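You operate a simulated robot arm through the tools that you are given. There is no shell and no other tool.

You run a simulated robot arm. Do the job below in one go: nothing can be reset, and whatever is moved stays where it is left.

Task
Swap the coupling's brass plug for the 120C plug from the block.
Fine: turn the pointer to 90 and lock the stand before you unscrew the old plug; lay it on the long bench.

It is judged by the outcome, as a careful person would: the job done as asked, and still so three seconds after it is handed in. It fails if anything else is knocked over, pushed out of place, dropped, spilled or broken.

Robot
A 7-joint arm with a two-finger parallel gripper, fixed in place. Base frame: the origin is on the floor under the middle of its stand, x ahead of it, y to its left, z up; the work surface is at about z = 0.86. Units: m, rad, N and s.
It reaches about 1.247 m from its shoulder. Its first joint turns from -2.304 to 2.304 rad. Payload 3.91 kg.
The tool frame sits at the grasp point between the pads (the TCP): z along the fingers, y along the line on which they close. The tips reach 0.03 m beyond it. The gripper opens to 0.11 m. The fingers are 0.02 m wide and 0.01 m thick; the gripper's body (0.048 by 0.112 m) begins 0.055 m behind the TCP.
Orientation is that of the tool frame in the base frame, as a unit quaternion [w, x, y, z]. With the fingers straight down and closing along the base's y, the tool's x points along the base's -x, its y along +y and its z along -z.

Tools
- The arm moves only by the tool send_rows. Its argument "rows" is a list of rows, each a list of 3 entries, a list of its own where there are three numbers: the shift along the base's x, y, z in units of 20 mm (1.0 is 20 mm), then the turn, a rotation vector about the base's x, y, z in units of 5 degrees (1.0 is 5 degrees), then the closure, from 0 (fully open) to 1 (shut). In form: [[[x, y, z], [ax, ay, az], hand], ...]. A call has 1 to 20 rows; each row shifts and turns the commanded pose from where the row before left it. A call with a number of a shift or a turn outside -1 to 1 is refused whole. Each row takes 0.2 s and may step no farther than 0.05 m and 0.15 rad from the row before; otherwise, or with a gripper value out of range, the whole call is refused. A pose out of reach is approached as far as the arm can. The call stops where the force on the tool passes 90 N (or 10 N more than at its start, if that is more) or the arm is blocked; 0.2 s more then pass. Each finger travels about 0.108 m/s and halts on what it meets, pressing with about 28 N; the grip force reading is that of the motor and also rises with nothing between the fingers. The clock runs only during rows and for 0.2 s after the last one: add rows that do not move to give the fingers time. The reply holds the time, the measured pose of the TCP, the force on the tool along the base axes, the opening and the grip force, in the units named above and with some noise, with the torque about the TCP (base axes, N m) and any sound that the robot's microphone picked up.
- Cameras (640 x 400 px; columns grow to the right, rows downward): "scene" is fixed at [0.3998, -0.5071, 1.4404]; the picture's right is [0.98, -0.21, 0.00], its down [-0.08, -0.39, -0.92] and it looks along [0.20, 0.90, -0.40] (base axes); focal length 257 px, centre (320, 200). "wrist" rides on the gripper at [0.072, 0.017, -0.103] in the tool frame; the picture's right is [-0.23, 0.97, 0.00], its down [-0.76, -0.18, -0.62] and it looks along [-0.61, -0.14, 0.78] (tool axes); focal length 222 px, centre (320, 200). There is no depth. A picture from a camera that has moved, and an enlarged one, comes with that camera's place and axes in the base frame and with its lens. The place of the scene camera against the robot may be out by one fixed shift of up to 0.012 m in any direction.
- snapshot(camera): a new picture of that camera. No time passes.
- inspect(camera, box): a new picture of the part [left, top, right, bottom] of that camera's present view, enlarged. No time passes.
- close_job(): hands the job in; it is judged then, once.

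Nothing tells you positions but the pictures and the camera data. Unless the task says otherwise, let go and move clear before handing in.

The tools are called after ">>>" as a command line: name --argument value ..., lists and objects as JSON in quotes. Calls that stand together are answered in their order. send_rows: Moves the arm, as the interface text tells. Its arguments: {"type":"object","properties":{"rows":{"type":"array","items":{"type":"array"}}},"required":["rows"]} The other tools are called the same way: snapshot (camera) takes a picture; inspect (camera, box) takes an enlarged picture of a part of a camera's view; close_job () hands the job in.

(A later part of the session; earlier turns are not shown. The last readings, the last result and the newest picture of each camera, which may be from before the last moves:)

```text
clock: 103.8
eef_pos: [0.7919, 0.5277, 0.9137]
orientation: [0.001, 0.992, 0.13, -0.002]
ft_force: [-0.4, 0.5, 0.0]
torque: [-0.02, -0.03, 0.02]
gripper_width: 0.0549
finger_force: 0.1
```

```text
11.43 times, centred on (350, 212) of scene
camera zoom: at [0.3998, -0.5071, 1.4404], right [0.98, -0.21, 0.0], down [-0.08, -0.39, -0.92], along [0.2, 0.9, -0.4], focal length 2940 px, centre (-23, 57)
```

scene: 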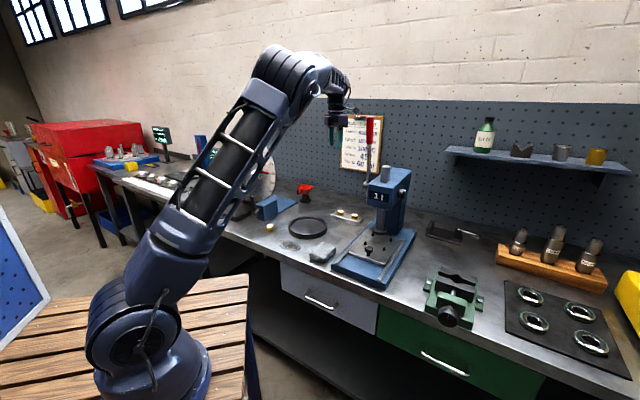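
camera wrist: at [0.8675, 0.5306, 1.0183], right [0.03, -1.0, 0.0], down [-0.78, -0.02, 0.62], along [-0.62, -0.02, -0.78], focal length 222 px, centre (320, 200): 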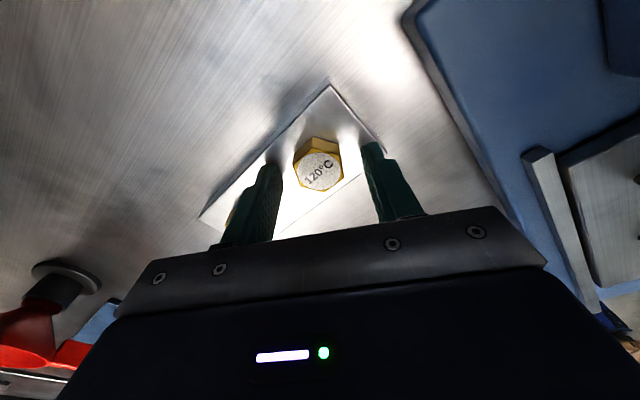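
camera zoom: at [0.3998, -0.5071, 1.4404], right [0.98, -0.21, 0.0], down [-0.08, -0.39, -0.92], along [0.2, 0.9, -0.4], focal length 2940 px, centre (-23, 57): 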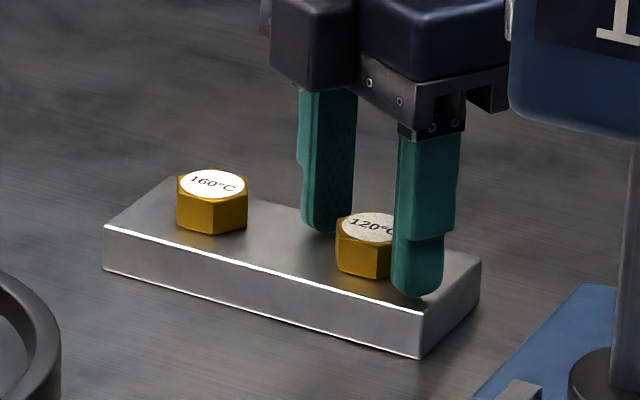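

The fingers straddle the 120°C plug. I'll lower 3 mm and close.

>>> send_rows --rows '[[[0, 0, -0.14], [0, 0, 0], 0.5], [[0, 0, 0], [0, 0, 0], 0.5], [[0, 0, 0], [0, 0, 0], 0.65], [[0, 0, 0], [0, 0, 0], 0.8], [[0, 0, 0], [0, 0, 0], 1], [[0, 0, 0], [0, 0, 0], 1]]'

>>> inspect --camera "scene" --box '[325, 195, 375, 230]'

>>> inspect --camera "wrist" --box '[260, 110, 380, 210]'

```text
clock: 105.2
eef_pos: [0.7911, 0.5277, 0.911]
orientation: [0.0, 0.992, 0.13, 0.0]
ft_force: [-3.1, 2.7, 10.3]
torque: [0.28, 0.04, 0.03]
gripper_width: 0.0292
finger_force: 28.0
```

```text
11.43 times, centred on (350, 212) of scene
camera zoom: at [0.3998, -0.5071, 1.4404], right [0.98, -0.21, 0.0], down [-0.08, -0.39, -0.92], along [0.2, 0.9, -0.4], focal length 2940 px, centre (-23, 57)
```

zoom: 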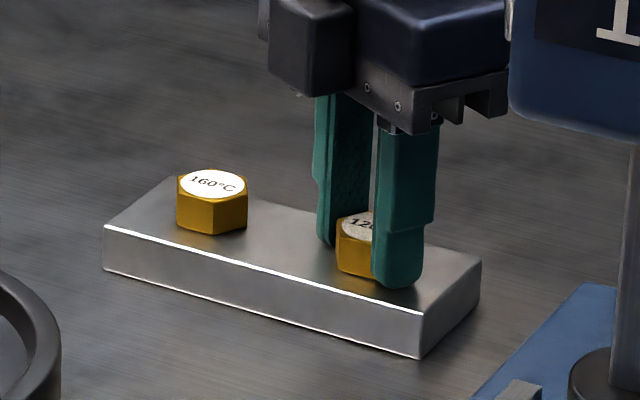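

```text
4.00 times, centred on (320, 160) of wrist
camera zoom: at [0.8669, 0.5307, 1.0163], right [0.03, -1.0, 0.0], down [-0.78, -0.02, 0.62], along [-0.62, -0.02, -0.78], focal length 888 px, centre (320, 360)
```

zoom: 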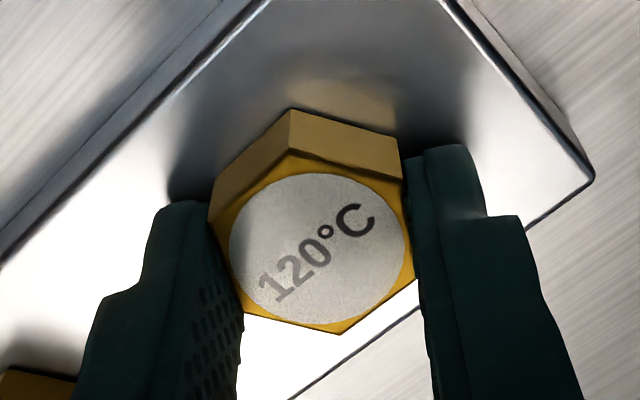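

The plug is gripped. I'll lift gently a few millimetres and check that only the plug comes, not the block.

>>> send_rows --rows '[[[0, 0, 0.05], [0, 0, 0], 1], [[0, 0, 0.1], [0, 0, 0], 1], [[0, 0, 0.1], [0, 0, 0], 1], [[0, 0, 0.1], [0, 0, 0], 1], [[0, 0, 0.1], [0, 0, 0], 1], [[0, 0, 0], [0, 0, 0], 1]]'

>>> inspect --camera "scene" --box '[325, 195, 375, 230]'

```text
clock: 106.6
eef_pos: [0.7922, 0.5278, 0.9198]
orientation: [0.002, 0.992, 0.13, -0.002]
ft_force: [-9.3, 8.4, -19.4]
torque: [0.17, 0.29, 0.04]
gripper_width: 0.0292
finger_force: 27.8
```

```text
11.43 times, centred on (350, 212) of scene
camera zoom: at [0.3998, -0.5071, 1.4404], right [0.98, -0.21, 0.0], down [-0.08, -0.39, -0.92], along [0.2, 0.9, -0.4], focal length 2940 px, centre (-23, 57)
```

zoom: 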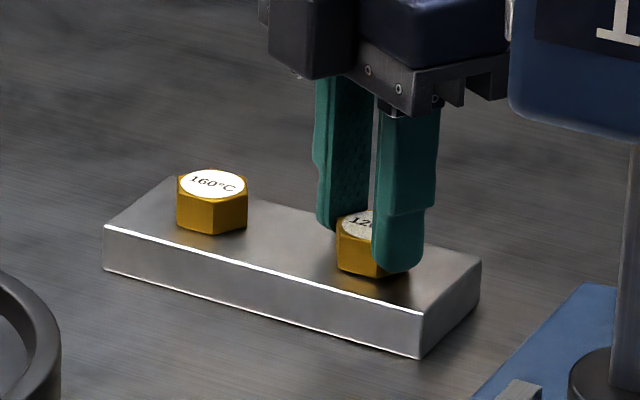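

The fingers slid up the hex while the plug stayed put, so it is screwed into the block. I'll open, rise, rotate the wrist back to −150°, and unscrew it like the other one.

>>> send_rows --rows '[[[0, 0, 0], [0, 0, 0], 0.7], [[0, 0, 0], [0, 0, 0], 0.5], [[0, 0, 0], [0, 0, 0], 0.5], [[0, 0, 0.6], [0, 0, 0], 0.5], [[0, 0, 0.7], [0, 0, 0], 0.5], [[0, 0, 0.7], [0, 0, 0], 0.5], [[0, 0, 0], [0, 0, -1], 0.5], [[0, 0, 0], [0, 0, -1], 0.5], [[0, 0, 0], [0, 0, -1], 0.5], [[0, 0, 0], [0, 0, -1], 0.5], [[0, 0, 0], [0, 0, -1], 0.5], [[0, 0, 0], [0, 0, -1], 0.5], [[0, 0, 0], [0, 0, -1], 0.5], [[0, 0, 0], [0, 0, -1], 0.5], [[0, 0, 0], [0, 0, -1], 0.5], [[0, 0, 0], [0, 0, -1], 0.5], [[0, 0, 0], [0, 0, -1], 0.5], [[0, 0, 0], [0, 0, -1], 0.5]]'

>>> snapshot --camera "wrist"

>>> inspect --camera "scene" --box '[310, 150, 400, 230]'

```text
clock: 110.4
eef_pos: [0.793, 0.5276, 0.9592]
orientation: [0.001, 0.923, -0.385, -0.002]
ft_force: [0.4, 0.7, 0.0]
torque: [0.02, 0.02, -0.04]
gripper_width: 0.055
finger_force: 0.0
```

```text
taken
camera wrist: at [0.8323, 0.4639, 1.0639], right [-0.85, -0.53, 0.0], down [-0.41, 0.67, 0.62], along [-0.33, 0.53, -0.78], focal length 222 px, centre (320, 200)
```

wrist: 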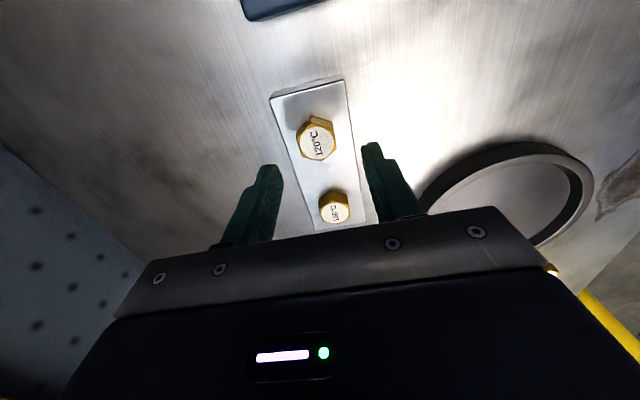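

```text
5.00 times, centred on (355, 190) of scene
camera zoom: at [0.3998, -0.5071, 1.4404], right [0.98, -0.21, 0.0], down [-0.08, -0.39, -0.92], along [0.2, 0.9, -0.4], focal length 1286 px, centre (145, 250)
```

zoom: 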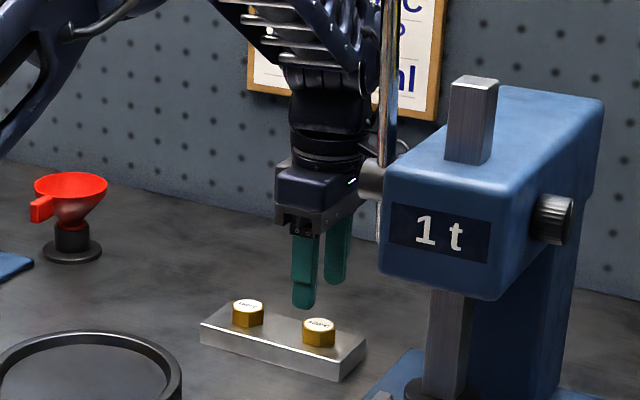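

The block hasn't moved and there is clearance to the press. I'll continue rotating back.

>>> send_rows --rows '[[[0, 0, 0], [0, 0, -1], 0.5], [[0, 0, 0], [0, 0, -1], 0.5], [[0, 0, 0], [0, 0, -1], 0.5], [[0, 0, 0], [0, 0, -1], 0.5], [[0, 0, 0], [0, 0, -1], 0.5], [[0, 0, 0], [0, 0, -1], 0.5], [[0, 0, 0], [0, 0, -1], 0.5], [[0, 0, 0], [0, 0, -1], 0.5], [[0, 0, 0], [0, 0, -1], 0.5], [[0, 0, 0], [0, 0, -1], 0.5], [[0, 0, 0], [0, 0, -1], 0.5], [[0, 0, 0], [0, 0, -1], 0.5], [[0, 0, 0], [0, 0, -1], 0.5], [[0, 0, 0], [0, 0, -1], 0.5], [[0, 0, 0], [0, 0, -1], 0.5], [[0, 0, 0], [0, 0, -1], 0.5], [[0, 0, 0], [0, 0, -1], 0.5], [[0, 0, 0], [0, 0, -1], 0.5], [[0, 0, 0], [0, 0, -1], 0.5], [[0, 0, 0], [0, 0, -1], 0.5]]'

>>> send_rows --rows '[[[0, 0, 0], [0, 0, -1], 0.5], [[0, 0, 0], [0, 0, -1], 0.5], [[0, 0, 0], [0, 0, -1], 0.5], [[0, 0, 0], [0, 0, -1], 0.5], [[0, 0, 0], [0, 0, -1], 0.5], [[0, 0, 0], [0, 0, -1], 0.5], [[0, 0, 0], [0, 0, -1], 0.5], [[0, 0, 0], [0, 0, -1], 0.5], [[0, 0, 0], [0, 0, -1], 0.5], [[0, 0, 0], [0, 0, -1], 0.5], [[0, 0, 0], [0, 0, -1], 0.5], [[0, 0, 0], [0, 0, -1], 0.5], [[0, 0, 0], [0, 0, -1], 0.5], [[0, 0, 0], [0, 0, -1], 0.5], [[0, 0, 0], [0, 0, -1], 0.5], [[0, 0, 0], [0, 0, -1], 0.5]]'

>>> snapshot --camera "scene"

>>> snapshot --camera "wrist"

```text
clock: 114.6
eef_pos: [0.7924, 0.527, 0.9594]
orientation: [0.0, -0.299, 0.954, 0.003]
ft_force: [0.5, -0.6, 0.3]
torque: [0.0, 0.03, 0.0]
gripper_width: 0.0551
finger_force: 0.2
```

```text
clock: 118.0
eef_pos: [0.7916, 0.527, 0.959]
orientation: [0.002, 0.384, 0.923, 0.001]
ft_force: [-0.7, 0.8, -0.7]
torque: [0.01, 0.0, 0.03]
gripper_width: 0.0551
finger_force: 0.0
```

```text
taken
```

scene: 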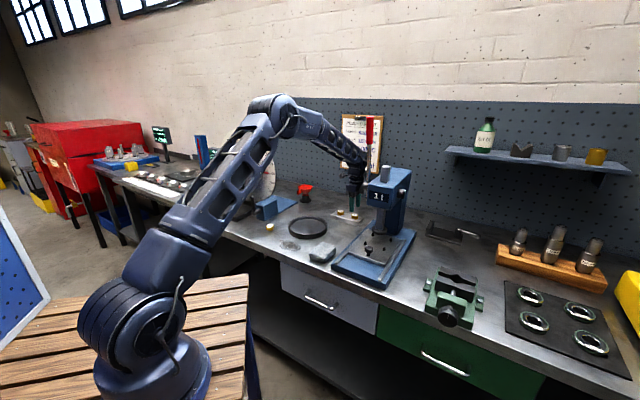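

```text
taken
camera wrist: at [0.7533, 0.5913, 1.064], right [0.85, 0.53, 0.0], down [0.41, -0.67, 0.62], along [0.33, -0.53, -0.78], focal length 222 px, centre (320, 200)
```

wrist: 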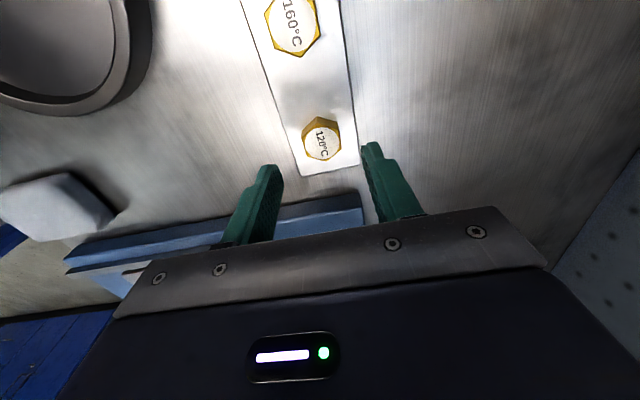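

>>> send_rows --rows '[[[0, 0, 0], [0, 0, -1], 0.5], [[0, 0, 0], [0, 0, -1], 0.5], [[0, 0, 0], [0, 0, -1], 0.5], [[0, 0, 0], [0, 0, -1], 0.5], [[0, 0, 0], [0, 0, -1], 0.5], [[0, 0, 0], [0, 0, -1], 0.5], [[0, 0, 0], [0, 0, -1], 0.5], [[0, 0, 0], [0, 0, -1], 0.5], [[0, 0, 0], [0, 0, -1], 0.5], [[0, 0, 0], [0, 0, -1], 0.5], [[0, 0, 0], [0, 0, -1], 0.5], [[0, 0, 0], [0, 0, -1], 0.5], [[0, 0, 0], [0, 0, 0], 0.5]]'

>>> snapshot --camera "wrist"

>>> inspect --camera "wrist" --box '[280, 90, 360, 180]'

```text
clock: 120.8
eef_pos: [0.7915, 0.5273, 0.9593]
orientation: [0.002, 0.795, 0.607, 0.0]
ft_force: [0.4, -0.7, 0.3]
torque: [0.0, -0.03, 0.0]
gripper_width: 0.0548
finger_force: 0.0
```

```text
taken
camera wrist: at [0.8278, 0.5936, 1.0638], right [0.88, -0.47, 0.0], down [-0.37, -0.69, 0.62], along [-0.29, -0.55, -0.78], focal length 222 px, centre (320, 200)
```

wrist: 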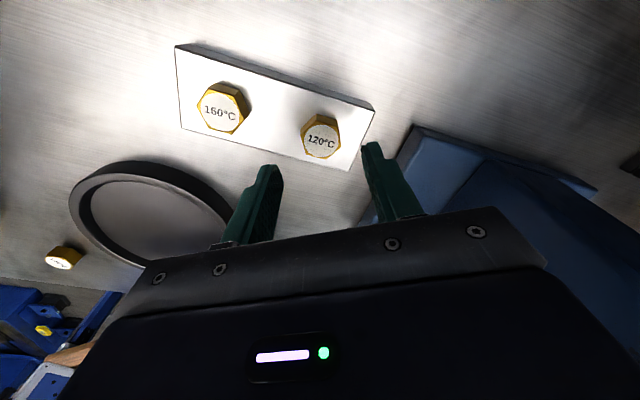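

```text
4.44 times, centred on (320, 135) of wrist
camera zoom: at [0.8278, 0.5936, 1.0638], right [0.88, -0.47, 0.0], down [-0.37, -0.69, 0.62], along [-0.29, -0.55, -0.78], focal length 987 px, centre (320, 489)
```

zoom: 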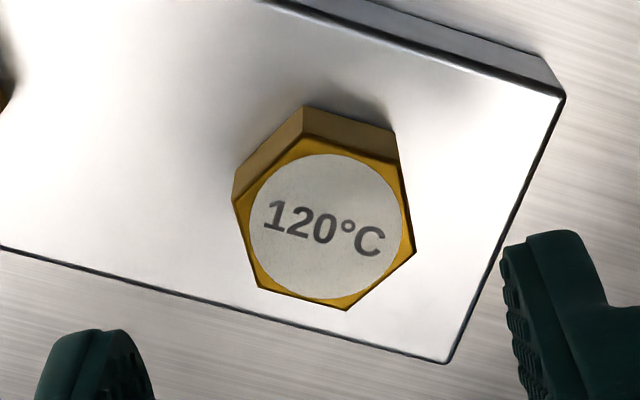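

Aligned over the plug at −150°. I'll descend and grip.

>>> send_rows --rows '[[[0, 0, -0.6], [0, 0, 0], 0.5], [[0, 0, -0.6], [0, 0, 0], 0.5], [[0, 0, -0.6], [0, 0, 0], 0.5], [[0, 0, -0.5], [0, 0, 0], 0.5], [[0, 0, -0.1], [0, 0, 0], 0.5], [[0, 0, 0], [0, 0, 0], 0.6], [[0, 0, 0], [0, 0, 0], 0.8], [[0, 0, 0], [0, 0, 0], 1], [[0, 0, 0], [0, 0, 0], 1]]'

>>> inspect --camera "scene" --box '[325, 195, 375, 230]'

```text
clock: 122.8
eef_pos: [0.7945, 0.5271, 0.9113]
orientation: [0.002, 0.794, 0.608, 0.0]
ft_force: [11.5, 5.5, 5.8]
torque: [0.23, -0.08, -0.05]
gripper_width: 0.029
finger_force: 27.6
```

```text
11.43 times, centred on (350, 212) of scene
camera zoom: at [0.3998, -0.5071, 1.4404], right [0.98, -0.21, 0.0], down [-0.08, -0.39, -0.92], along [0.2, 0.9, -0.4], focal length 2940 px, centre (-23, 57)
```

zoom: 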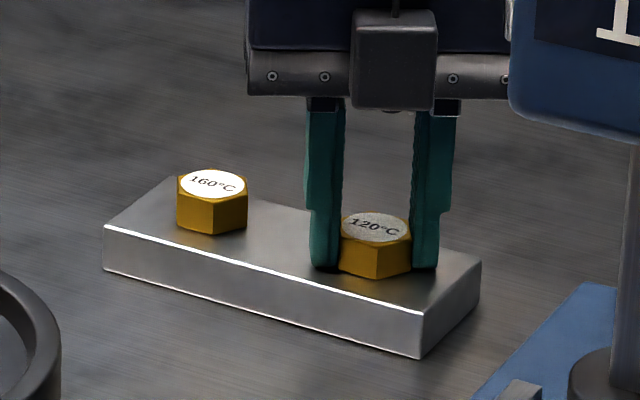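

Gripped. I'll unscrew 60° first and check that the block doesn't turn.

>>> send_rows --rows '[[[0.025, 0.012, 0], [0, 0, 0], 1], [[0, 0, 0.002], [0, 0, 1], 1], [[0, 0, 0.002], [0, 0, 1], 1], [[0, 0, 0.002], [0, 0, 1], 1], [[0, 0, 0.002], [0, 0, 1], 1], [[0, 0, 0.002], [0, 0, 1], 1], [[0, 0, 0.002], [0, 0, 1], 1], [[0, 0, 0.002], [0, 0, 1], 1], [[0, 0, 0.002], [0, 0, 1], 1], [[0, 0, 0.002], [0, 0, 1], 1], [[0, 0, 0.002], [0, 0, 1], 1], [[0, 0, 0.002], [0, 0, 1], 1], [[0, 0, 0.002], [0, 0, 1], 1]]'

>>> inspect --camera "scene" --box '[325, 195, 375, 230]'

>>> inspect --camera "wrist" --box '[240, 100, 400, 220]'

```text
clock: 125.6
eef_pos: [0.7936, 0.5268, 0.911]
orientation: [0.002, 0.383, 0.924, 0.001]
ft_force: [43.1, 18.1, 14.4]
torque: [0.39, -0.62, -0.1]
gripper_width: 0.0292
finger_force: 28.1
```

```text
11.43 times, centred on (350, 212) of scene
camera zoom: at [0.3998, -0.5071, 1.4404], right [0.98, -0.21, 0.0], down [-0.08, -0.39, -0.92], along [0.2, 0.9, -0.4], focal length 2940 px, centre (-23, 57)
```

zoom: 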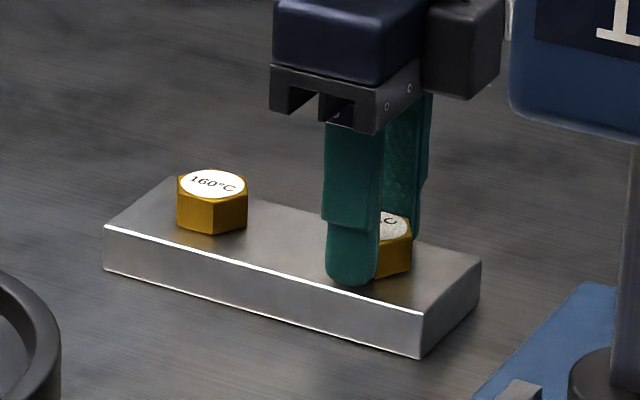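

```text
3.33 times, centred on (320, 160) of wrist
camera zoom: at [0.7543, 0.5916, 1.0164], right [0.85, 0.53, 0.01], down [0.41, -0.67, 0.62], along [0.33, -0.53, -0.78], focal length 740 px, centre (320, 333)
```

zoom: 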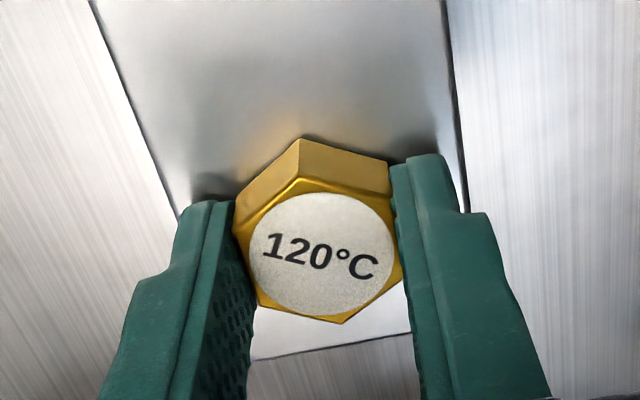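

The plug turns and the block stays still, but the side load is 45 N from slight off-centre. I'll shift to relieve it.

>>> send_rows --rows '[[[0.08, 0.035, 0.02], [0, 0, 0], 1], [[0, 0, 0], [0, 0, 0], 1]]'

```text
clock: 126.2
eef_pos: [0.7937, 0.5275, 0.9124]
orientation: [0.001, 0.383, 0.924, 0.001]
ft_force: [26.8, 13.1, 19.6]
torque: [0.13, -0.24, 0.17]
gripper_width: 0.0293
finger_force: 28.0
```

>>> send_rows --rows '[[[0.11, 0.05, 0.02], [0, 0, 0], 1], [[0, 0, 0], [0, 0, 0], 1]]'

```text
clock: 126.8
eef_pos: [0.7939, 0.5275, 0.9116]
orientation: [0.001, 0.383, 0.924, -0.001]
ft_force: [-12.5, -9.8, 19.3]
torque: [-0.08, 0.35, 0.07]
gripper_width: 0.0291
finger_force: 28.4
```

The residual shows the plug sits about 3.4 mm off the tool axis, so I'll follow a small matching circle as I turn. Continuing to unscrew 60°.

>>> send_rows --rows '[[[-0.035, -0.03, 0.03], [0, 0, 0], 1], [[0.0102, 0.0111, 0.003], [0, 0, 1], 1], [[0.0092, 0.0119, 0.003], [0, 0, 1], 1], [[0.0081, 0.0127, 0.003], [0, 0, 1], 1], [[0.0069, 0.0133, 0.003], [0, 0, 1], 1], [[0.0058, 0.0139, 0.003], [0, 0, 1], 1], [[0.0045, 0.0144, 0.003], [0, 0, 1], 1], [[0.0033, 0.0147, 0.003], [0, 0, 1], 1], [[0.002, 0.0149, 0.003], [0, 0, 1], 1], [[0.0007, 0.015, 0.003], [0, 0, 1], 1], [[-0.0007, 0.015, 0.003], [0, 0, 1], 1], [[-0.002, 0.0149, 0.003], [0, 0, 1], 1], [[-0.0033, 0.0147, 0.003], [0, 0, 1], 1]]'

>>> inspect --camera "scene" --box '[325, 195, 375, 230]'

```text
clock: 129.6
eef_pos: [0.7984, 0.5294, 0.9147]
orientation: [0.001, -0.129, 0.992, 0.001]
ft_force: [-0.8, -52.1, -9.5]
torque: [-1.07, 0.02, 0.24]
gripper_width: 0.0294
finger_force: 27.8
```

```text
11.43 times, centred on (350, 212) of scene
camera zoom: at [0.3998, -0.5071, 1.4404], right [0.98, -0.21, 0.0], down [-0.08, -0.39, -0.92], along [0.2, 0.9, -0.4], focal length 2940 px, centre (-23, 57)
```

zoom: 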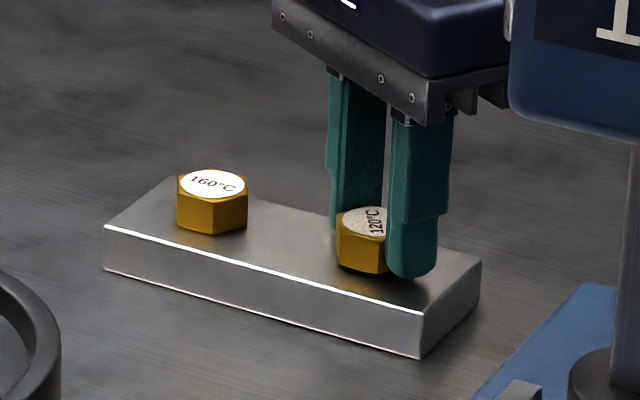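

The side load has changed sign, so the circular correction was too much. I'll relieve it and continue in smaller steps, correcting from the readings.

>>> send_rows --rows '[[[0, -0.14, -0.01], [0, 0, 0], 1], [[0, 0, 0], [0, 0, 0], 1]]'

```text
clock: 130.2
eef_pos: [0.7981, 0.5297, 0.9159]
orientation: [0.003, -0.13, 0.992, 0.004]
ft_force: [20.2, -26.9, -9.6]
torque: [-0.55, -0.5, 0.18]
gripper_width: 0.0292
finger_force: 27.6
```

>>> send_rows --rows '[[[0.05, -0.08, -0.01], [0, 0, 0], 1], [[0, 0, 0], [0, 0, 0], 1]]'

>>> inspect --camera "wrist" --box '[240, 100, 400, 220]'

```text
clock: 130.8
eef_pos: [0.7979, 0.529, 0.9151]
orientation: [0.003, -0.129, 0.992, 0.003]
ft_force: [23.0, -9.1, -2.4]
torque: [-0.22, -0.74, 0.07]
gripper_width: 0.0292
finger_force: 27.9
```

```text
3.33 times, centred on (320, 160) of wrist
camera zoom: at [0.7236, 0.5266, 1.0187], right [-0.03, 1.0, 0.01], down [0.78, 0.02, 0.63], along [0.63, 0.02, -0.78], focal length 740 px, centre (320, 333)
```

zoom: 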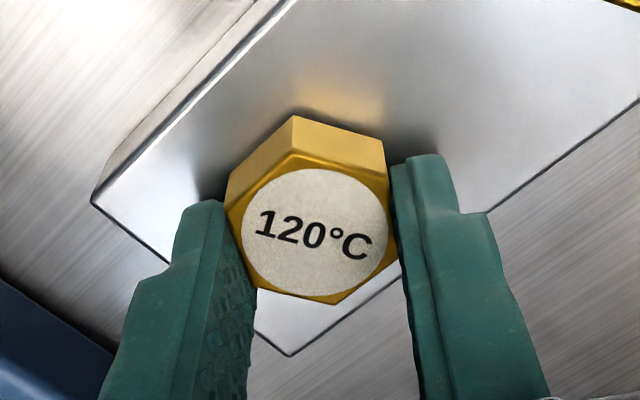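

>>> send_rows --rows '[[[0.06, -0.03, 0], [0, 0, 0], 1], [[0, 0, 0.002], [0, 0, 1], 1], [[0, 0, 0.002], [0, 0, 1], 1], [[0, 0, 0.002], [0, 0, 1], 1], [[0, 0, 0.002], [0, 0, 1], 1], [[0, 0, 0.002], [0, 0, 1], 1], [[0, 0, 0.002], [0, 0, 1], 1]]'

```text
clock: 132.4
eef_pos: [0.7974, 0.5299, 0.915]
orientation: [0.001, -0.384, 0.923, 0.003]
ft_force: [-15.1, 40.5, 8.5]
torque: [0.95, 0.33, -0.15]
gripper_width: 0.0291
finger_force: 28.5
```

The load is mainly across the fingers because the plug sits off-centre along the finger width. I'll look, then open slightly and re-centre before continuing.

>>> inspect --camera "wrist" --box '[240, 100, 400, 220]'

>>> inspect --camera "scene" --box '[325, 195, 375, 230]'

```text
3.33 times, centred on (320, 160) of wrist
camera zoom: at [0.7336, 0.4899, 1.0184], right [-0.53, 0.85, 0.01], down [0.66, 0.41, 0.62], along [0.53, 0.34, -0.78], focal length 740 px, centre (320, 333)
```

zoom: 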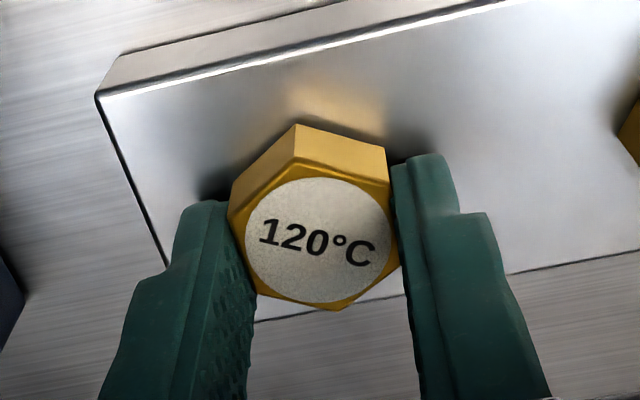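

```text
11.43 times, centred on (350, 212) of scene
camera zoom: at [0.3998, -0.5071, 1.4404], right [0.98, -0.21, 0.0], down [-0.08, -0.39, -0.92], along [0.2, 0.9, -0.4], focal length 2940 px, centre (-23, 57)
```

zoom: 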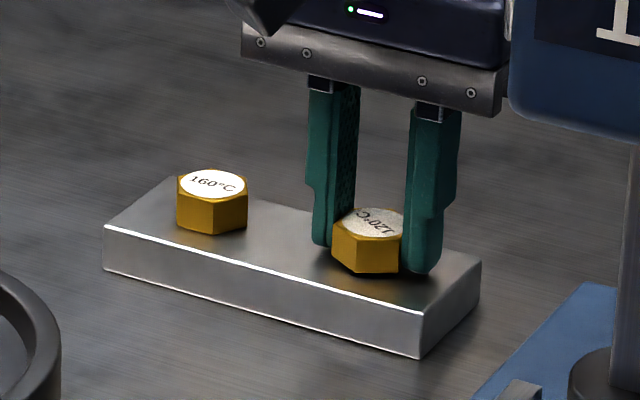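

The plug now looks centred in the fingers. I'll relieve the cross-finger load and continue.

>>> send_rows --rows '[[[-0.08, 0.08, 0.01], [0, 0, 0], 1], [[0, 0, 0], [0, 0, 0], 1]]'

```text
clock: 133.0
eef_pos: [0.7958, 0.5299, 0.9136]
orientation: [0.0, -0.383, 0.924, 0.002]
ft_force: [-15.3, 40.2, 5.3]
torque: [1.0, 0.18, -0.05]
gripper_width: 0.029
finger_force: 27.9
```

>>> send_rows --rows '[[[-0.05, 0.1, 0], [0, 0, 0], 1], [[0, 0, 0], [0, 0, 0], 1], [[0, 0, 0], [0, 0, 0], 1]]'

```text
clock: 133.8
eef_pos: [0.796, 0.5289, 0.9136]
orientation: [0.0, -0.381, 0.924, 0.001]
ft_force: [-18.0, 14.3, 6.6]
torque: [0.34, 0.37, -0.03]
gripper_width: 0.0289
finger_force: 28.0
```

>>> send_rows --rows '[[[-0.06, 0.05, 0], [0, 0, 0], 1], [[0, 0, 0], [0, 0, 0], 1], [[0, 0, 0.002], [0, 0, 1], 1], [[0, 0, 0.002], [0, 0, 1], 1], [[0, 0, 0.002], [0, 0, 1], 1]]'

```text
clock: 135.0
eef_pos: [0.7946, 0.5313, 0.9145]
orientation: [0.0, -0.499, 0.867, 0.001]
ft_force: [-10.8, -12.6, 3.1]
torque: [-0.48, 0.36, -0.04]
gripper_width: 0.029
finger_force: 27.9
```

>>> send_rows --rows '[[[0, 0, 0.002], [0, 0, 1], 1], [[0, 0, 0.002], [0, 0, 1], 1], [[0, 0, 0.002], [0, 0, 1], 1], [[0, 0, 0.002], [0, 0, 1], 1], [[0, 0, 0.002], [0, 0, 1], 1], [[0, 0, 0.002], [0, 0, 1], 1]]'

```text
clock: 136.4
eef_pos: [0.794, 0.5323, 0.9144]
orientation: [-0.001, -0.707, 0.707, 0.002]
ft_force: [-23.9, -19.6, 2.0]
torque: [-0.4, 0.49, -0.09]
gripper_width: 0.0292
finger_force: 27.9
```

>>> send_rows --rows '[[[-0.08, -0.06, 0], [0, 0, 0], 1], [[0, 0, 0.002], [0, 0, 1], 1], [[0, 0, 0.002], [0, 0, 1], 1], [[0, 0, 0.002], [0, 0, 1], 1], [[0, 0, 0.002], [0, 0, 1], 1], [[0, 0, 0.002], [0, 0, 1], 1], [[0, 0, 0.002], [0, 0, 1], 1]]'

```text
clock: 138.0
eef_pos: [0.7916, 0.5311, 0.9146]
orientation: [0.001, 0.866, -0.5, -0.002]
ft_force: [-13.3, 7.9, 13.7]
torque: [0.32, 0.37, -0.04]
gripper_width: 0.029
finger_force: 28.2
```

>>> send_rows --rows '[[[-0.02, 0, 0.02], [0, 0, 0], 1], [[0, 0, 0.003], [0, 0, 1], 1], [[0, 0, 0.003], [0, 0, 1], 1], [[0, 0, 0.003], [0, 0, 1], 1], [[0, 0, 0.003], [0, 0, 1], 1], [[0, 0, 0.003], [0, 0, 1], 1], [[0, 0, 0.003], [0, 0, 1], 1]]'

>>> inspect --camera "scene" --box '[325, 195, 375, 230]'

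```text
clock: 139.6
eef_pos: [0.7934, 0.5294, 0.9139]
orientation: [0.003, 0.966, -0.258, -0.001]
ft_force: [-28.4, -7.4, 2.2]
torque: [-0.22, 0.46, -0.02]
gripper_width: 0.0293
finger_force: 27.5
```

```text
11.43 times, centred on (350, 212) of scene
camera zoom: at [0.3998, -0.5071, 1.4404], right [0.98, -0.21, 0.0], down [-0.08, -0.39, -0.92], along [0.2, 0.9, -0.4], focal length 2940 px, centre (-23, 57)
```

zoom: 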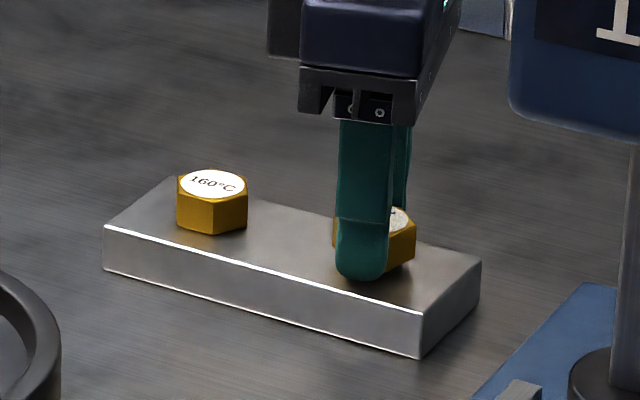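

>>> send_rows --rows '[[[-0.08, -0.03, 0], [0, 0, 0], 1], [[0, 0, 0.002], [0, 0, 1], 1], [[0, 0, 0.002], [0, 0, 1], 1], [[0, 0, 0.002], [0, 0, 1], 1], [[0, 0, 0.002], [0, 0, 1], 1], [[0, 0, 0.002], [0, 0, 1], 1], [[0, 0, 0.002], [0, 0, 1], 1]]'

```text
clock: 141.2
eef_pos: [0.792, 0.5293, 0.9154]
orientation: [0.002, 1.0, 0.0, -0.001]
ft_force: [0.3, -0.8, 3.0]
torque: [0.02, -0.03, 0.03]
gripper_width: 0.0291
finger_force: 27.8
```

Forces dropped to zero: the plug is free of the block thread. I'll lift it gently.

>>> send_rows --rows '[[[0, 0, 0.1], [0, 0, 0], 1], [[0, 0, 0.15], [0, 0, 0], 1], [[0, 0, 0.2], [0, 0, 0], 1], [[0, 0, 0.3], [0, 0, 0], 1], [[0, 0, 0.4], [0, 0, 0], 1], [[0, 0, 0.5], [0, 0, 0], 1], [[0, 0, 0], [0, 0, 0], 1]]'

>>> inspect --camera "scene" --box '[325, 185, 375, 230]'

>>> inspect --camera "wrist" --box '[240, 100, 400, 220]'

```text
clock: 142.8
eef_pos: [0.7908, 0.529, 0.9477]
orientation: [0.002, 1.0, -0.001, -0.001]
ft_force: [0.3, -0.6, -0.7]
torque: [-0.01, -0.01, 0.0]
gripper_width: 0.0292
finger_force: 27.8
```

```text
8.89 times, centred on (350, 208) of scene
camera zoom: at [0.3998, -0.5071, 1.4404], right [0.98, -0.21, 0.0], down [-0.08, -0.39, -0.92], along [0.2, 0.9, -0.4], focal length 2287 px, centre (53, 133)
```

zoom: 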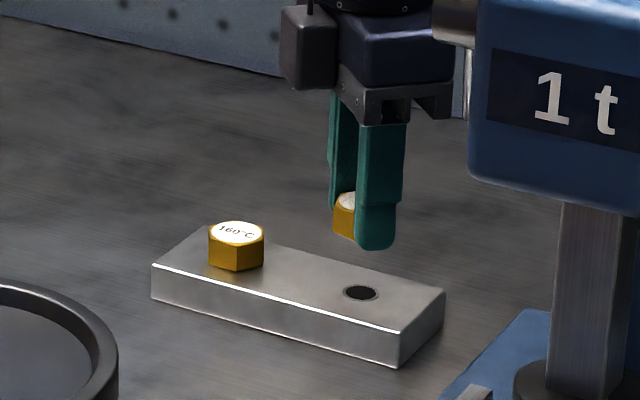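

```text
3.33 times, centred on (320, 160) of wrist
camera zoom: at [0.8656, 0.5133, 1.0522], right [-0.23, -0.97, 0.0], down [-0.76, 0.18, 0.62], along [-0.61, 0.14, -0.78], focal length 740 px, centre (320, 333)
```

zoom: 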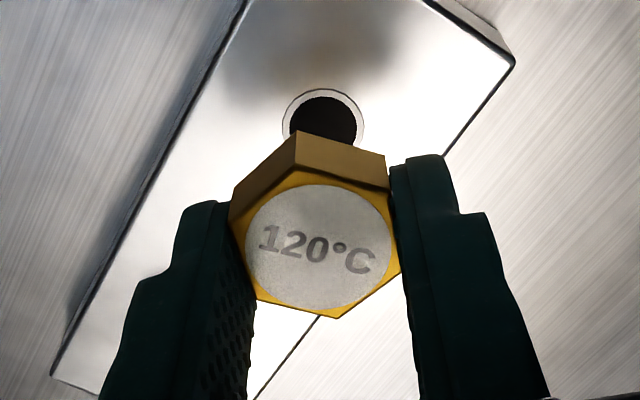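

The 120°C plug is out and centred in the fingers; the 160°C plug and block are undisturbed. I'll raise it and carry it to the coupling, turning the wrist to +150° on the way.

>>> send_rows --rows '[[[0, 0, 0.8], [0, 0, 0], 1], [[0, 0, 1], [0, 0, 1], 1], [[0, 0, 1], [0, 0, 1], 1], [[0, 0, 1], [0, 0, 1], 1], [[0, 0, 1], [0, 0, 0], 1], [[0, 0, 1], [0, 0, 0], 1], [[0, 0, 1], [0, 0, 0], 1], [[0, 0, 1], [0, 0, 0], 1], [[0, 0, 1], [0, 0, 0], 1], [[-0.3, 0.15, 1], [0, 0, 0], 1], [[-0.5, 0.25, 1], [0, 0, 0], 1], [[-0.7, 0.35, 1], [0, 0, 0], 1], [[-0.9, 0.45, 1], [0, 0, 0], 1], [[-0.9, 0.45, 1], [0, 0, 0], 1], [[-0.9, 0.45, 1], [0, 0, 0], 1], [[-0.9, 0.45, 1], [0, 0, 0], 1], [[-0.9, 0.45, 1], [0, 0, 0], 1], [[-0.9, 0.45, 1], [0, 0, 0], 1], [[-0.9, 0.45, 1], [0, 0, 0], 1], [[-0.9, 0.45, 1], [0, 0, 0], 1]]'

>>> snapshot --camera "scene"

```text
clock: 147.0
eef_pos: [0.6178, 0.6165, 1.3448]
orientation: [0.002, 0.992, 0.129, -0.001]
ft_force: [0.2, 0.6, -0.5]
torque: [-0.01, 0.03, 0.01]
gripper_width: 0.0293
finger_force: 28.0
```

```text
taken
```

scene: 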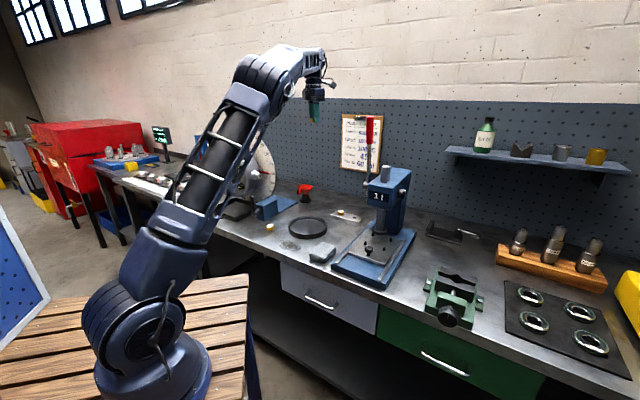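

>>> send_rows --rows '[[[-0.9, 0.448, 0.3], [0, 0, 0], 1], [[-0.9, 0.448, 0.3], [0, 0, 0], 1], [[-0.9, 0.448, 0.3], [0, 0, 0], 1], [[-0.9, 0.448, 0], [0, 0, 0], 1], [[-0.9, 0.448, 0], [0, 0, 0], 1], [[-0.9, 0.448, 0], [0, 0, 0], 1], [[-0.9, 0.448, 0], [0, 0, 0], 1], [[-0.9, 0.448, 0], [0, 0, 0], 1], [[-0.9, 0.448, 0], [0, 0, 0], 1], [[-0.9, 0.448, 0], [0, 0, 0], 1], [[-0.9, 0.448, 0], [0, 0, 0], 1], [[-0.9, 0.448, 0], [0, 0, 0], 1], [[-0.9, 0.448, 0], [0, 0, 0], 1], [[-0.9, 0.448, 0], [0, 0, 0], 1], [[-0.9, 0.448, 0], [0, 0, 0], 1], [[-0.9, 0.448, 0], [0, 0, 0], 1], [[-0.9, 0.448, 0], [0, 0, 0], 1], [[-0.9, 0.448, 0], [0, 0, 0], 1], [[-0.9, 0.448, 0], [0, 0, 0], 1], [[-0.9, 0.448, 0], [0, 0, 0], 1]]'

>>> snapshot --camera "wrist"

>>> inspect --camera "scene" --box '[195, 90, 295, 180]'

```text
clock: 151.2
eef_pos: [0.2576, 0.7958, 1.3637]
orientation: [0.001, 0.992, 0.129, -0.001]
ft_force: [-0.8, -0.1, 0.0]
torque: [-0.02, 0.02, 0.03]
gripper_width: 0.0291
finger_force: 28.2
```

```text
taken
camera wrist: at [0.3332, 0.7998, 1.4675], right [0.03, -1.0, 0.0], down [-0.78, -0.02, 0.62], along [-0.62, -0.02, -0.78], focal length 222 px, centre (320, 200)
```

wrist: 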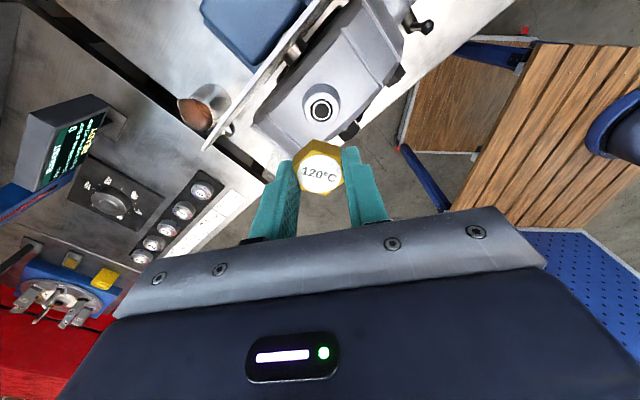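

```text
4.44 times, centred on (245, 135) of scene
camera zoom: at [0.3998, -0.5071, 1.4404], right [0.98, -0.21, 0.0], down [-0.08, -0.39, -0.92], along [0.2, 0.9, -0.4], focal length 1143 px, centre (653, 489)
```

zoom: 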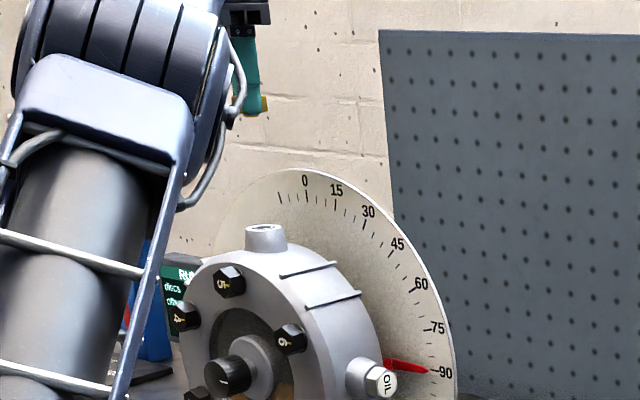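

I'll compare the new plug's position in the fingers with the old plug's at the same wrist angle.

>>> inspect --camera "wrist" --box '[280, 90, 360, 200]'

>>> inspect --camera "scene" --box '[225, 95, 275, 130]'

```text
3.64 times, centred on (320, 145) of wrist
camera zoom: at [0.3332, 0.7998, 1.4675], right [0.03, -1.0, 0.0], down [-0.78, -0.02, 0.62], along [-0.62, -0.02, -0.78], focal length 808 px, centre (320, 400)
```

zoom: 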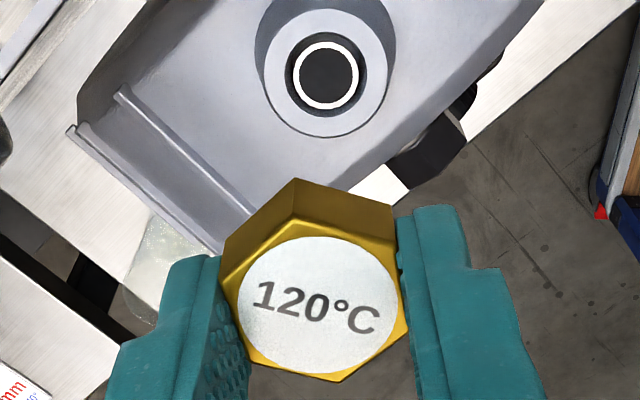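

```text
11.43 times, centred on (250, 112) of scene
camera zoom: at [0.3998, -0.5071, 1.4404], right [0.98, -0.21, 0.0], down [-0.08, -0.39, -0.92], along [0.2, 0.9, -0.4], focal length 2940 px, centre (1120, 1200)
```

zoom: 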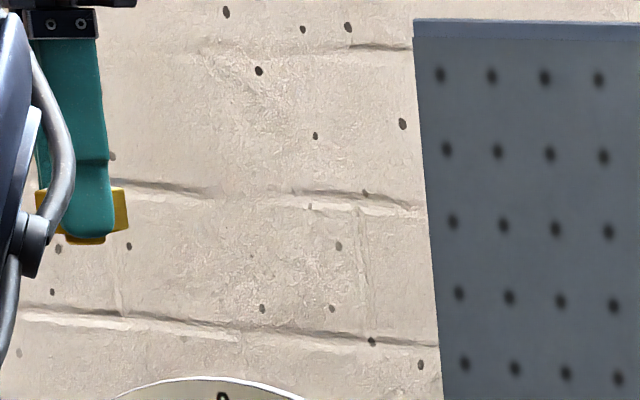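

The new plug sits in the fingers exactly as the old one did, and the hole is directly below (within 1 mm). I'll descend to just above the hole.

>>> send_rows --rows '[[[0, 0, -0.8], [0, 0, 0], 1], [[0, 0, -0.8], [0, 0, 0], 1], [[0, 0, -0.8], [0, 0, 0], 1], [[0, 0, -0.8], [0, 0, 0], 1], [[0, 0, -0.8], [0, 0, 0], 1], [[0, 0, -0.6], [0, 0, 0], 1], [[0, 0, -0.4], [0, 0, 0], 1], [[0, 0, 0], [0, 0, 0], 1]]'

>>> inspect --camera "scene" --box '[215, 110, 265, 150]'

>>> inspect --camera "wrist" --box '[240, 80, 400, 220]'

```text
clock: 153.0
eef_pos: [0.2569, 0.7961, 1.2631]
orientation: [0.002, 0.992, 0.129, -0.002]
ft_force: [0.2, -0.5, -1.1]
torque: [-0.01, 0.01, -0.01]
gripper_width: 0.0292
finger_force: 27.6
```

```text
10.00 times, centred on (240, 130) of scene
camera zoom: at [0.3998, -0.5071, 1.4404], right [0.98, -0.21, 0.0], down [-0.08, -0.39, -0.92], along [0.2, 0.9, -0.4], focal length 2573 px, centre (1120, 900)
```

zoom: 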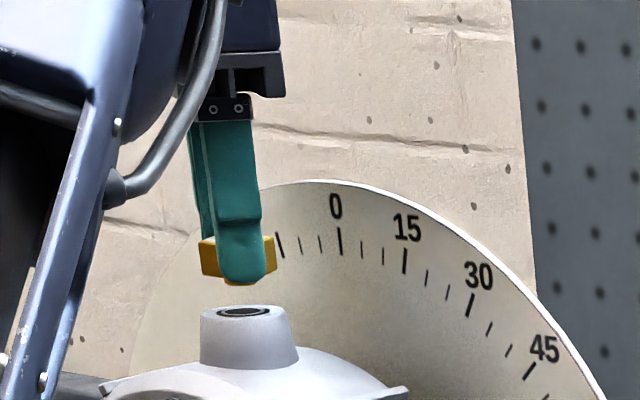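

```text
2.86 times, centred on (320, 150) of wrist
camera zoom: at [0.3319, 0.7994, 1.3677], right [0.03, -1.0, 0.0], down [-0.78, -0.02, 0.62], along [-0.62, -0.02, -0.78], focal length 635 px, centre (320, 343)
```

zoom: 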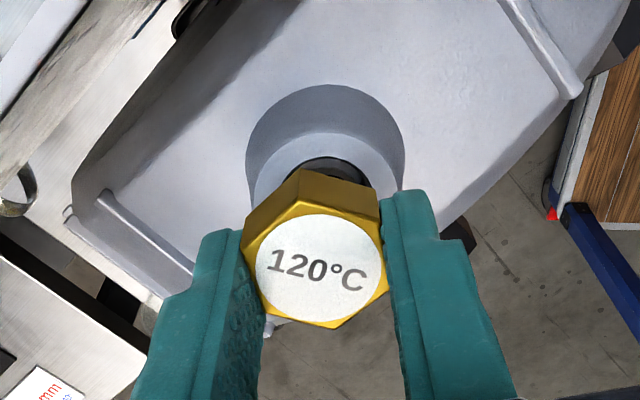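

Aligned over the hole. I'll lower to just above the thread, then in small steps.

>>> send_rows --rows '[[[0, 0, -0.3], [0, 0, 0], 1], [[0, 0, -0.1], [0, 0, 0], 1], [[0, 0, -0.1], [0, 0, 0], 1], [[0, 0, 0], [0, 0, 0], 1]]'

>>> inspect --camera "scene" --box '[215, 110, 265, 150]'

```text
clock: 154.0
eef_pos: [0.2575, 0.798, 1.2523]
orientation: [0.003, 0.991, 0.13, -0.001]
ft_force: [-0.1, -0.3, -1.0]
torque: [0.01, 0.01, 0.0]
gripper_width: 0.0289
finger_force: 27.9
```

```text
10.00 times, centred on (240, 130) of scene
camera zoom: at [0.3998, -0.5071, 1.4404], right [0.98, -0.21, 0.0], down [-0.08, -0.39, -0.92], along [0.2, 0.9, -0.4], focal length 2573 px, centre (1120, 900)
```

zoom: 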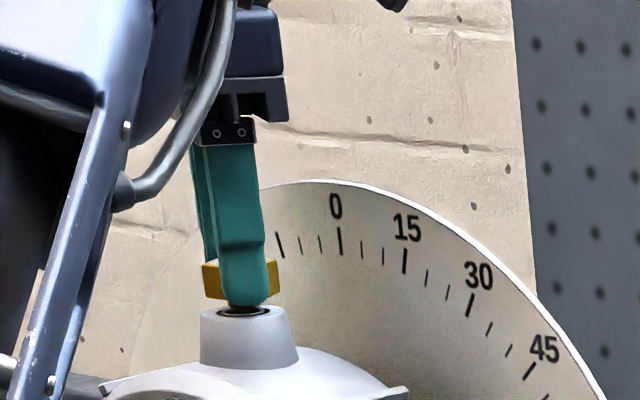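

>>> send_rows --rows '[[[0, 0, -0.05], [0, 0, 0], 1], [[0, 0, -0.05], [0, 0, 0], 1], [[0, 0, 0], [0, 0, 0], 1]]'

>>> inspect --camera "scene" --box '[225, 120, 255, 145]'

```text
clock: 154.8
eef_pos: [0.2582, 0.7968, 1.2505]
orientation: [0.001, 0.992, 0.13, -0.001]
ft_force: [1.4, 0.8, 1.1]
torque: [0.08, -0.02, 0.0]
gripper_width: 0.0291
finger_force: 28.2
```

```text
16.00 times, centred on (240, 132) of scene
camera zoom: at [0.3998, -0.5071, 1.4404], right [0.98, -0.21, 0.0], down [-0.08, -0.39, -0.92], along [0.2, 0.9, -0.4], focal length 4116 px, centre (1600, 1280)
```

zoom: 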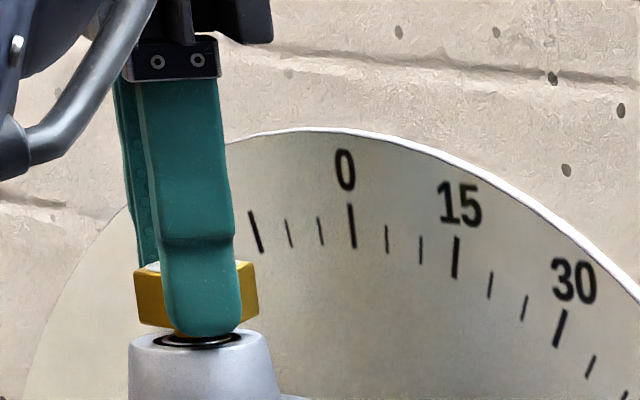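

>>> send_rows --rows '[[[0, 0, -0.04], [0, 0, 0], 1], [[0, 0, 0], [0, 0, 0], 1]]'

```text
clock: 155.4
eef_pos: [0.257, 0.7961, 1.2509]
orientation: [0.002, 0.992, 0.13, -0.001]
ft_force: [-0.7, -1.2, 11.0]
torque: [-0.02, 0.0, -0.01]
gripper_width: 0.0291
finger_force: 28.1
```

The shank is in the hole mouth and pressing at 11 N. I'll start screwing clockwise with a slight downward feed.

>>> send_rows --rows '[[[0, 0, -0.001], [0, 0, -1], 1], [[0, 0, -0.001], [0, 0, -1], 1], [[0, 0, -0.002], [0, 0, -1], 1], [[0, 0, -0.002], [0, 0, -1], 1], [[0, 0, -0.002], [0, 0, -1], 1], [[0, 0, -0.002], [0, 0, -1], 1]]'

>>> inspect --camera "scene" --box '[225, 120, 255, 145]'

```text
clock: 156.8
eef_pos: [0.256, 0.7964, 1.2492]
orientation: [0.001, 0.991, -0.132, -0.001]
ft_force: [-18.0, -17.7, 3.9]
torque: [-0.44, 0.33, -0.02]
gripper_width: 0.0293
finger_force: 28.6
```

```text
16.00 times, centred on (240, 132) of scene
camera zoom: at [0.3998, -0.5071, 1.4404], right [0.98, -0.21, 0.0], down [-0.08, -0.39, -0.92], along [0.2, 0.9, -0.4], focal length 4116 px, centre (1600, 1280)
```

zoom: 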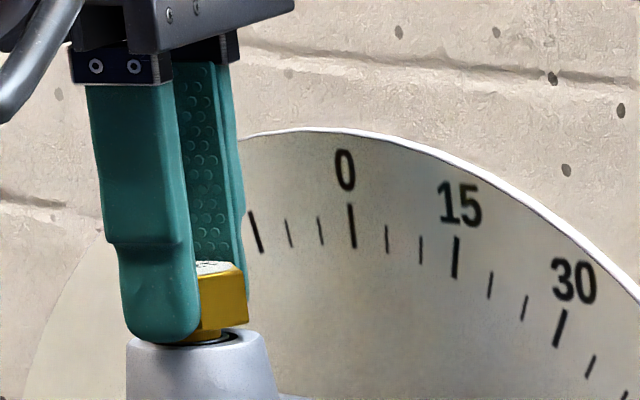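

Side forces match those seen while unscrewing, so the thread has engaged. Continuing clockwise.

>>> send_rows --rows '[[[-0.02, -0.02, -0.002], [0, 0, -1], 1], [[0, 0, -0.002], [0, 0, -1], 1], [[0, 0, -0.002], [0, 0, -1], 1], [[0, 0, -0.002], [0, 0, -1], 1], [[0, 0, -0.002], [0, 0, -1], 1], [[0, 0, -0.002], [0, 0, -1], 1], [[0, 0, -0.002], [0, 0, -1], 1], [[0, 0, -0.002], [0, 0, -1], 1], [[0, 0, -0.002], [0, 0, -1], 1], [[0, 0, -0.002], [0, 0, -1], 1], [[0, 0, -0.002], [0, 0, -1], 1], [[0, 0, -0.002], [0, 0, -1], 1]]'

>>> inspect --camera "scene" --box '[225, 120, 255, 145]'

```text
clock: 159.4
eef_pos: [0.2553, 0.7957, 1.2486]
orientation: [0.001, 0.792, -0.611, -0.002]
ft_force: [-8.9, -11.7, -8.5]
torque: [-0.3, 0.01, -0.02]
gripper_width: 0.0289
finger_force: 28.1
```

```text
16.00 times, centred on (240, 132) of scene
camera zoom: at [0.3998, -0.5071, 1.4404], right [0.98, -0.21, 0.0], down [-0.08, -0.39, -0.92], along [0.2, 0.9, -0.4], focal length 4116 px, centre (1600, 1280)
```

zoom: 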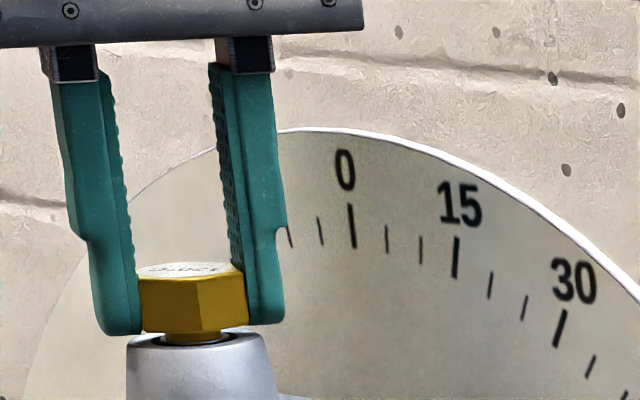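

>>> send_rows --rows '[[[-0.01, -0.01, -0.02], [0, 0, -1], 1], [[0, 0, -0.0025], [0, 0, -1], 1], [[0, 0, -0.0025], [0, 0, -1], 1], [[0, 0, -0.0025], [0, 0, -1], 1], [[0, 0, -0.0025], [0, 0, -1], 1], [[0, 0, -0.0025], [0, 0, -1], 1], [[0, 0, -0.0025], [0, 0, -1], 1], [[0, 0, -0.0025], [0, 0, -1], 1], [[0, 0, -0.0025], [0, 0, -1], 1], [[0, 0, -0.0025], [0, 0, -1], 1], [[0, 0, -0.0025], [0, 0, -1], 1], [[0, 0, -0.0025], [0, 0, -1], 1]]'

>>> inspect --camera "scene" --box '[225, 120, 255, 145]'

```text
clock: 162.0
eef_pos: [0.2575, 0.7957, 1.2475]
orientation: [0.001, -0.38, 0.925, 0.002]
ft_force: [3.9, 2.4, 3.3]
torque: [0.33, -0.55, -0.01]
gripper_width: 0.029
finger_force: 28.0
```

```text
16.00 times, centred on (240, 132) of scene
camera zoom: at [0.3998, -0.5071, 1.4404], right [0.98, -0.21, 0.0], down [-0.08, -0.39, -0.92], along [0.2, 0.9, -0.4], focal length 4116 px, centre (1600, 1280)
```

zoom: 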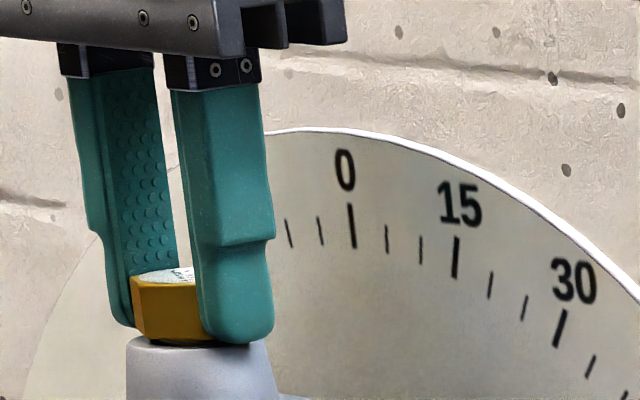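

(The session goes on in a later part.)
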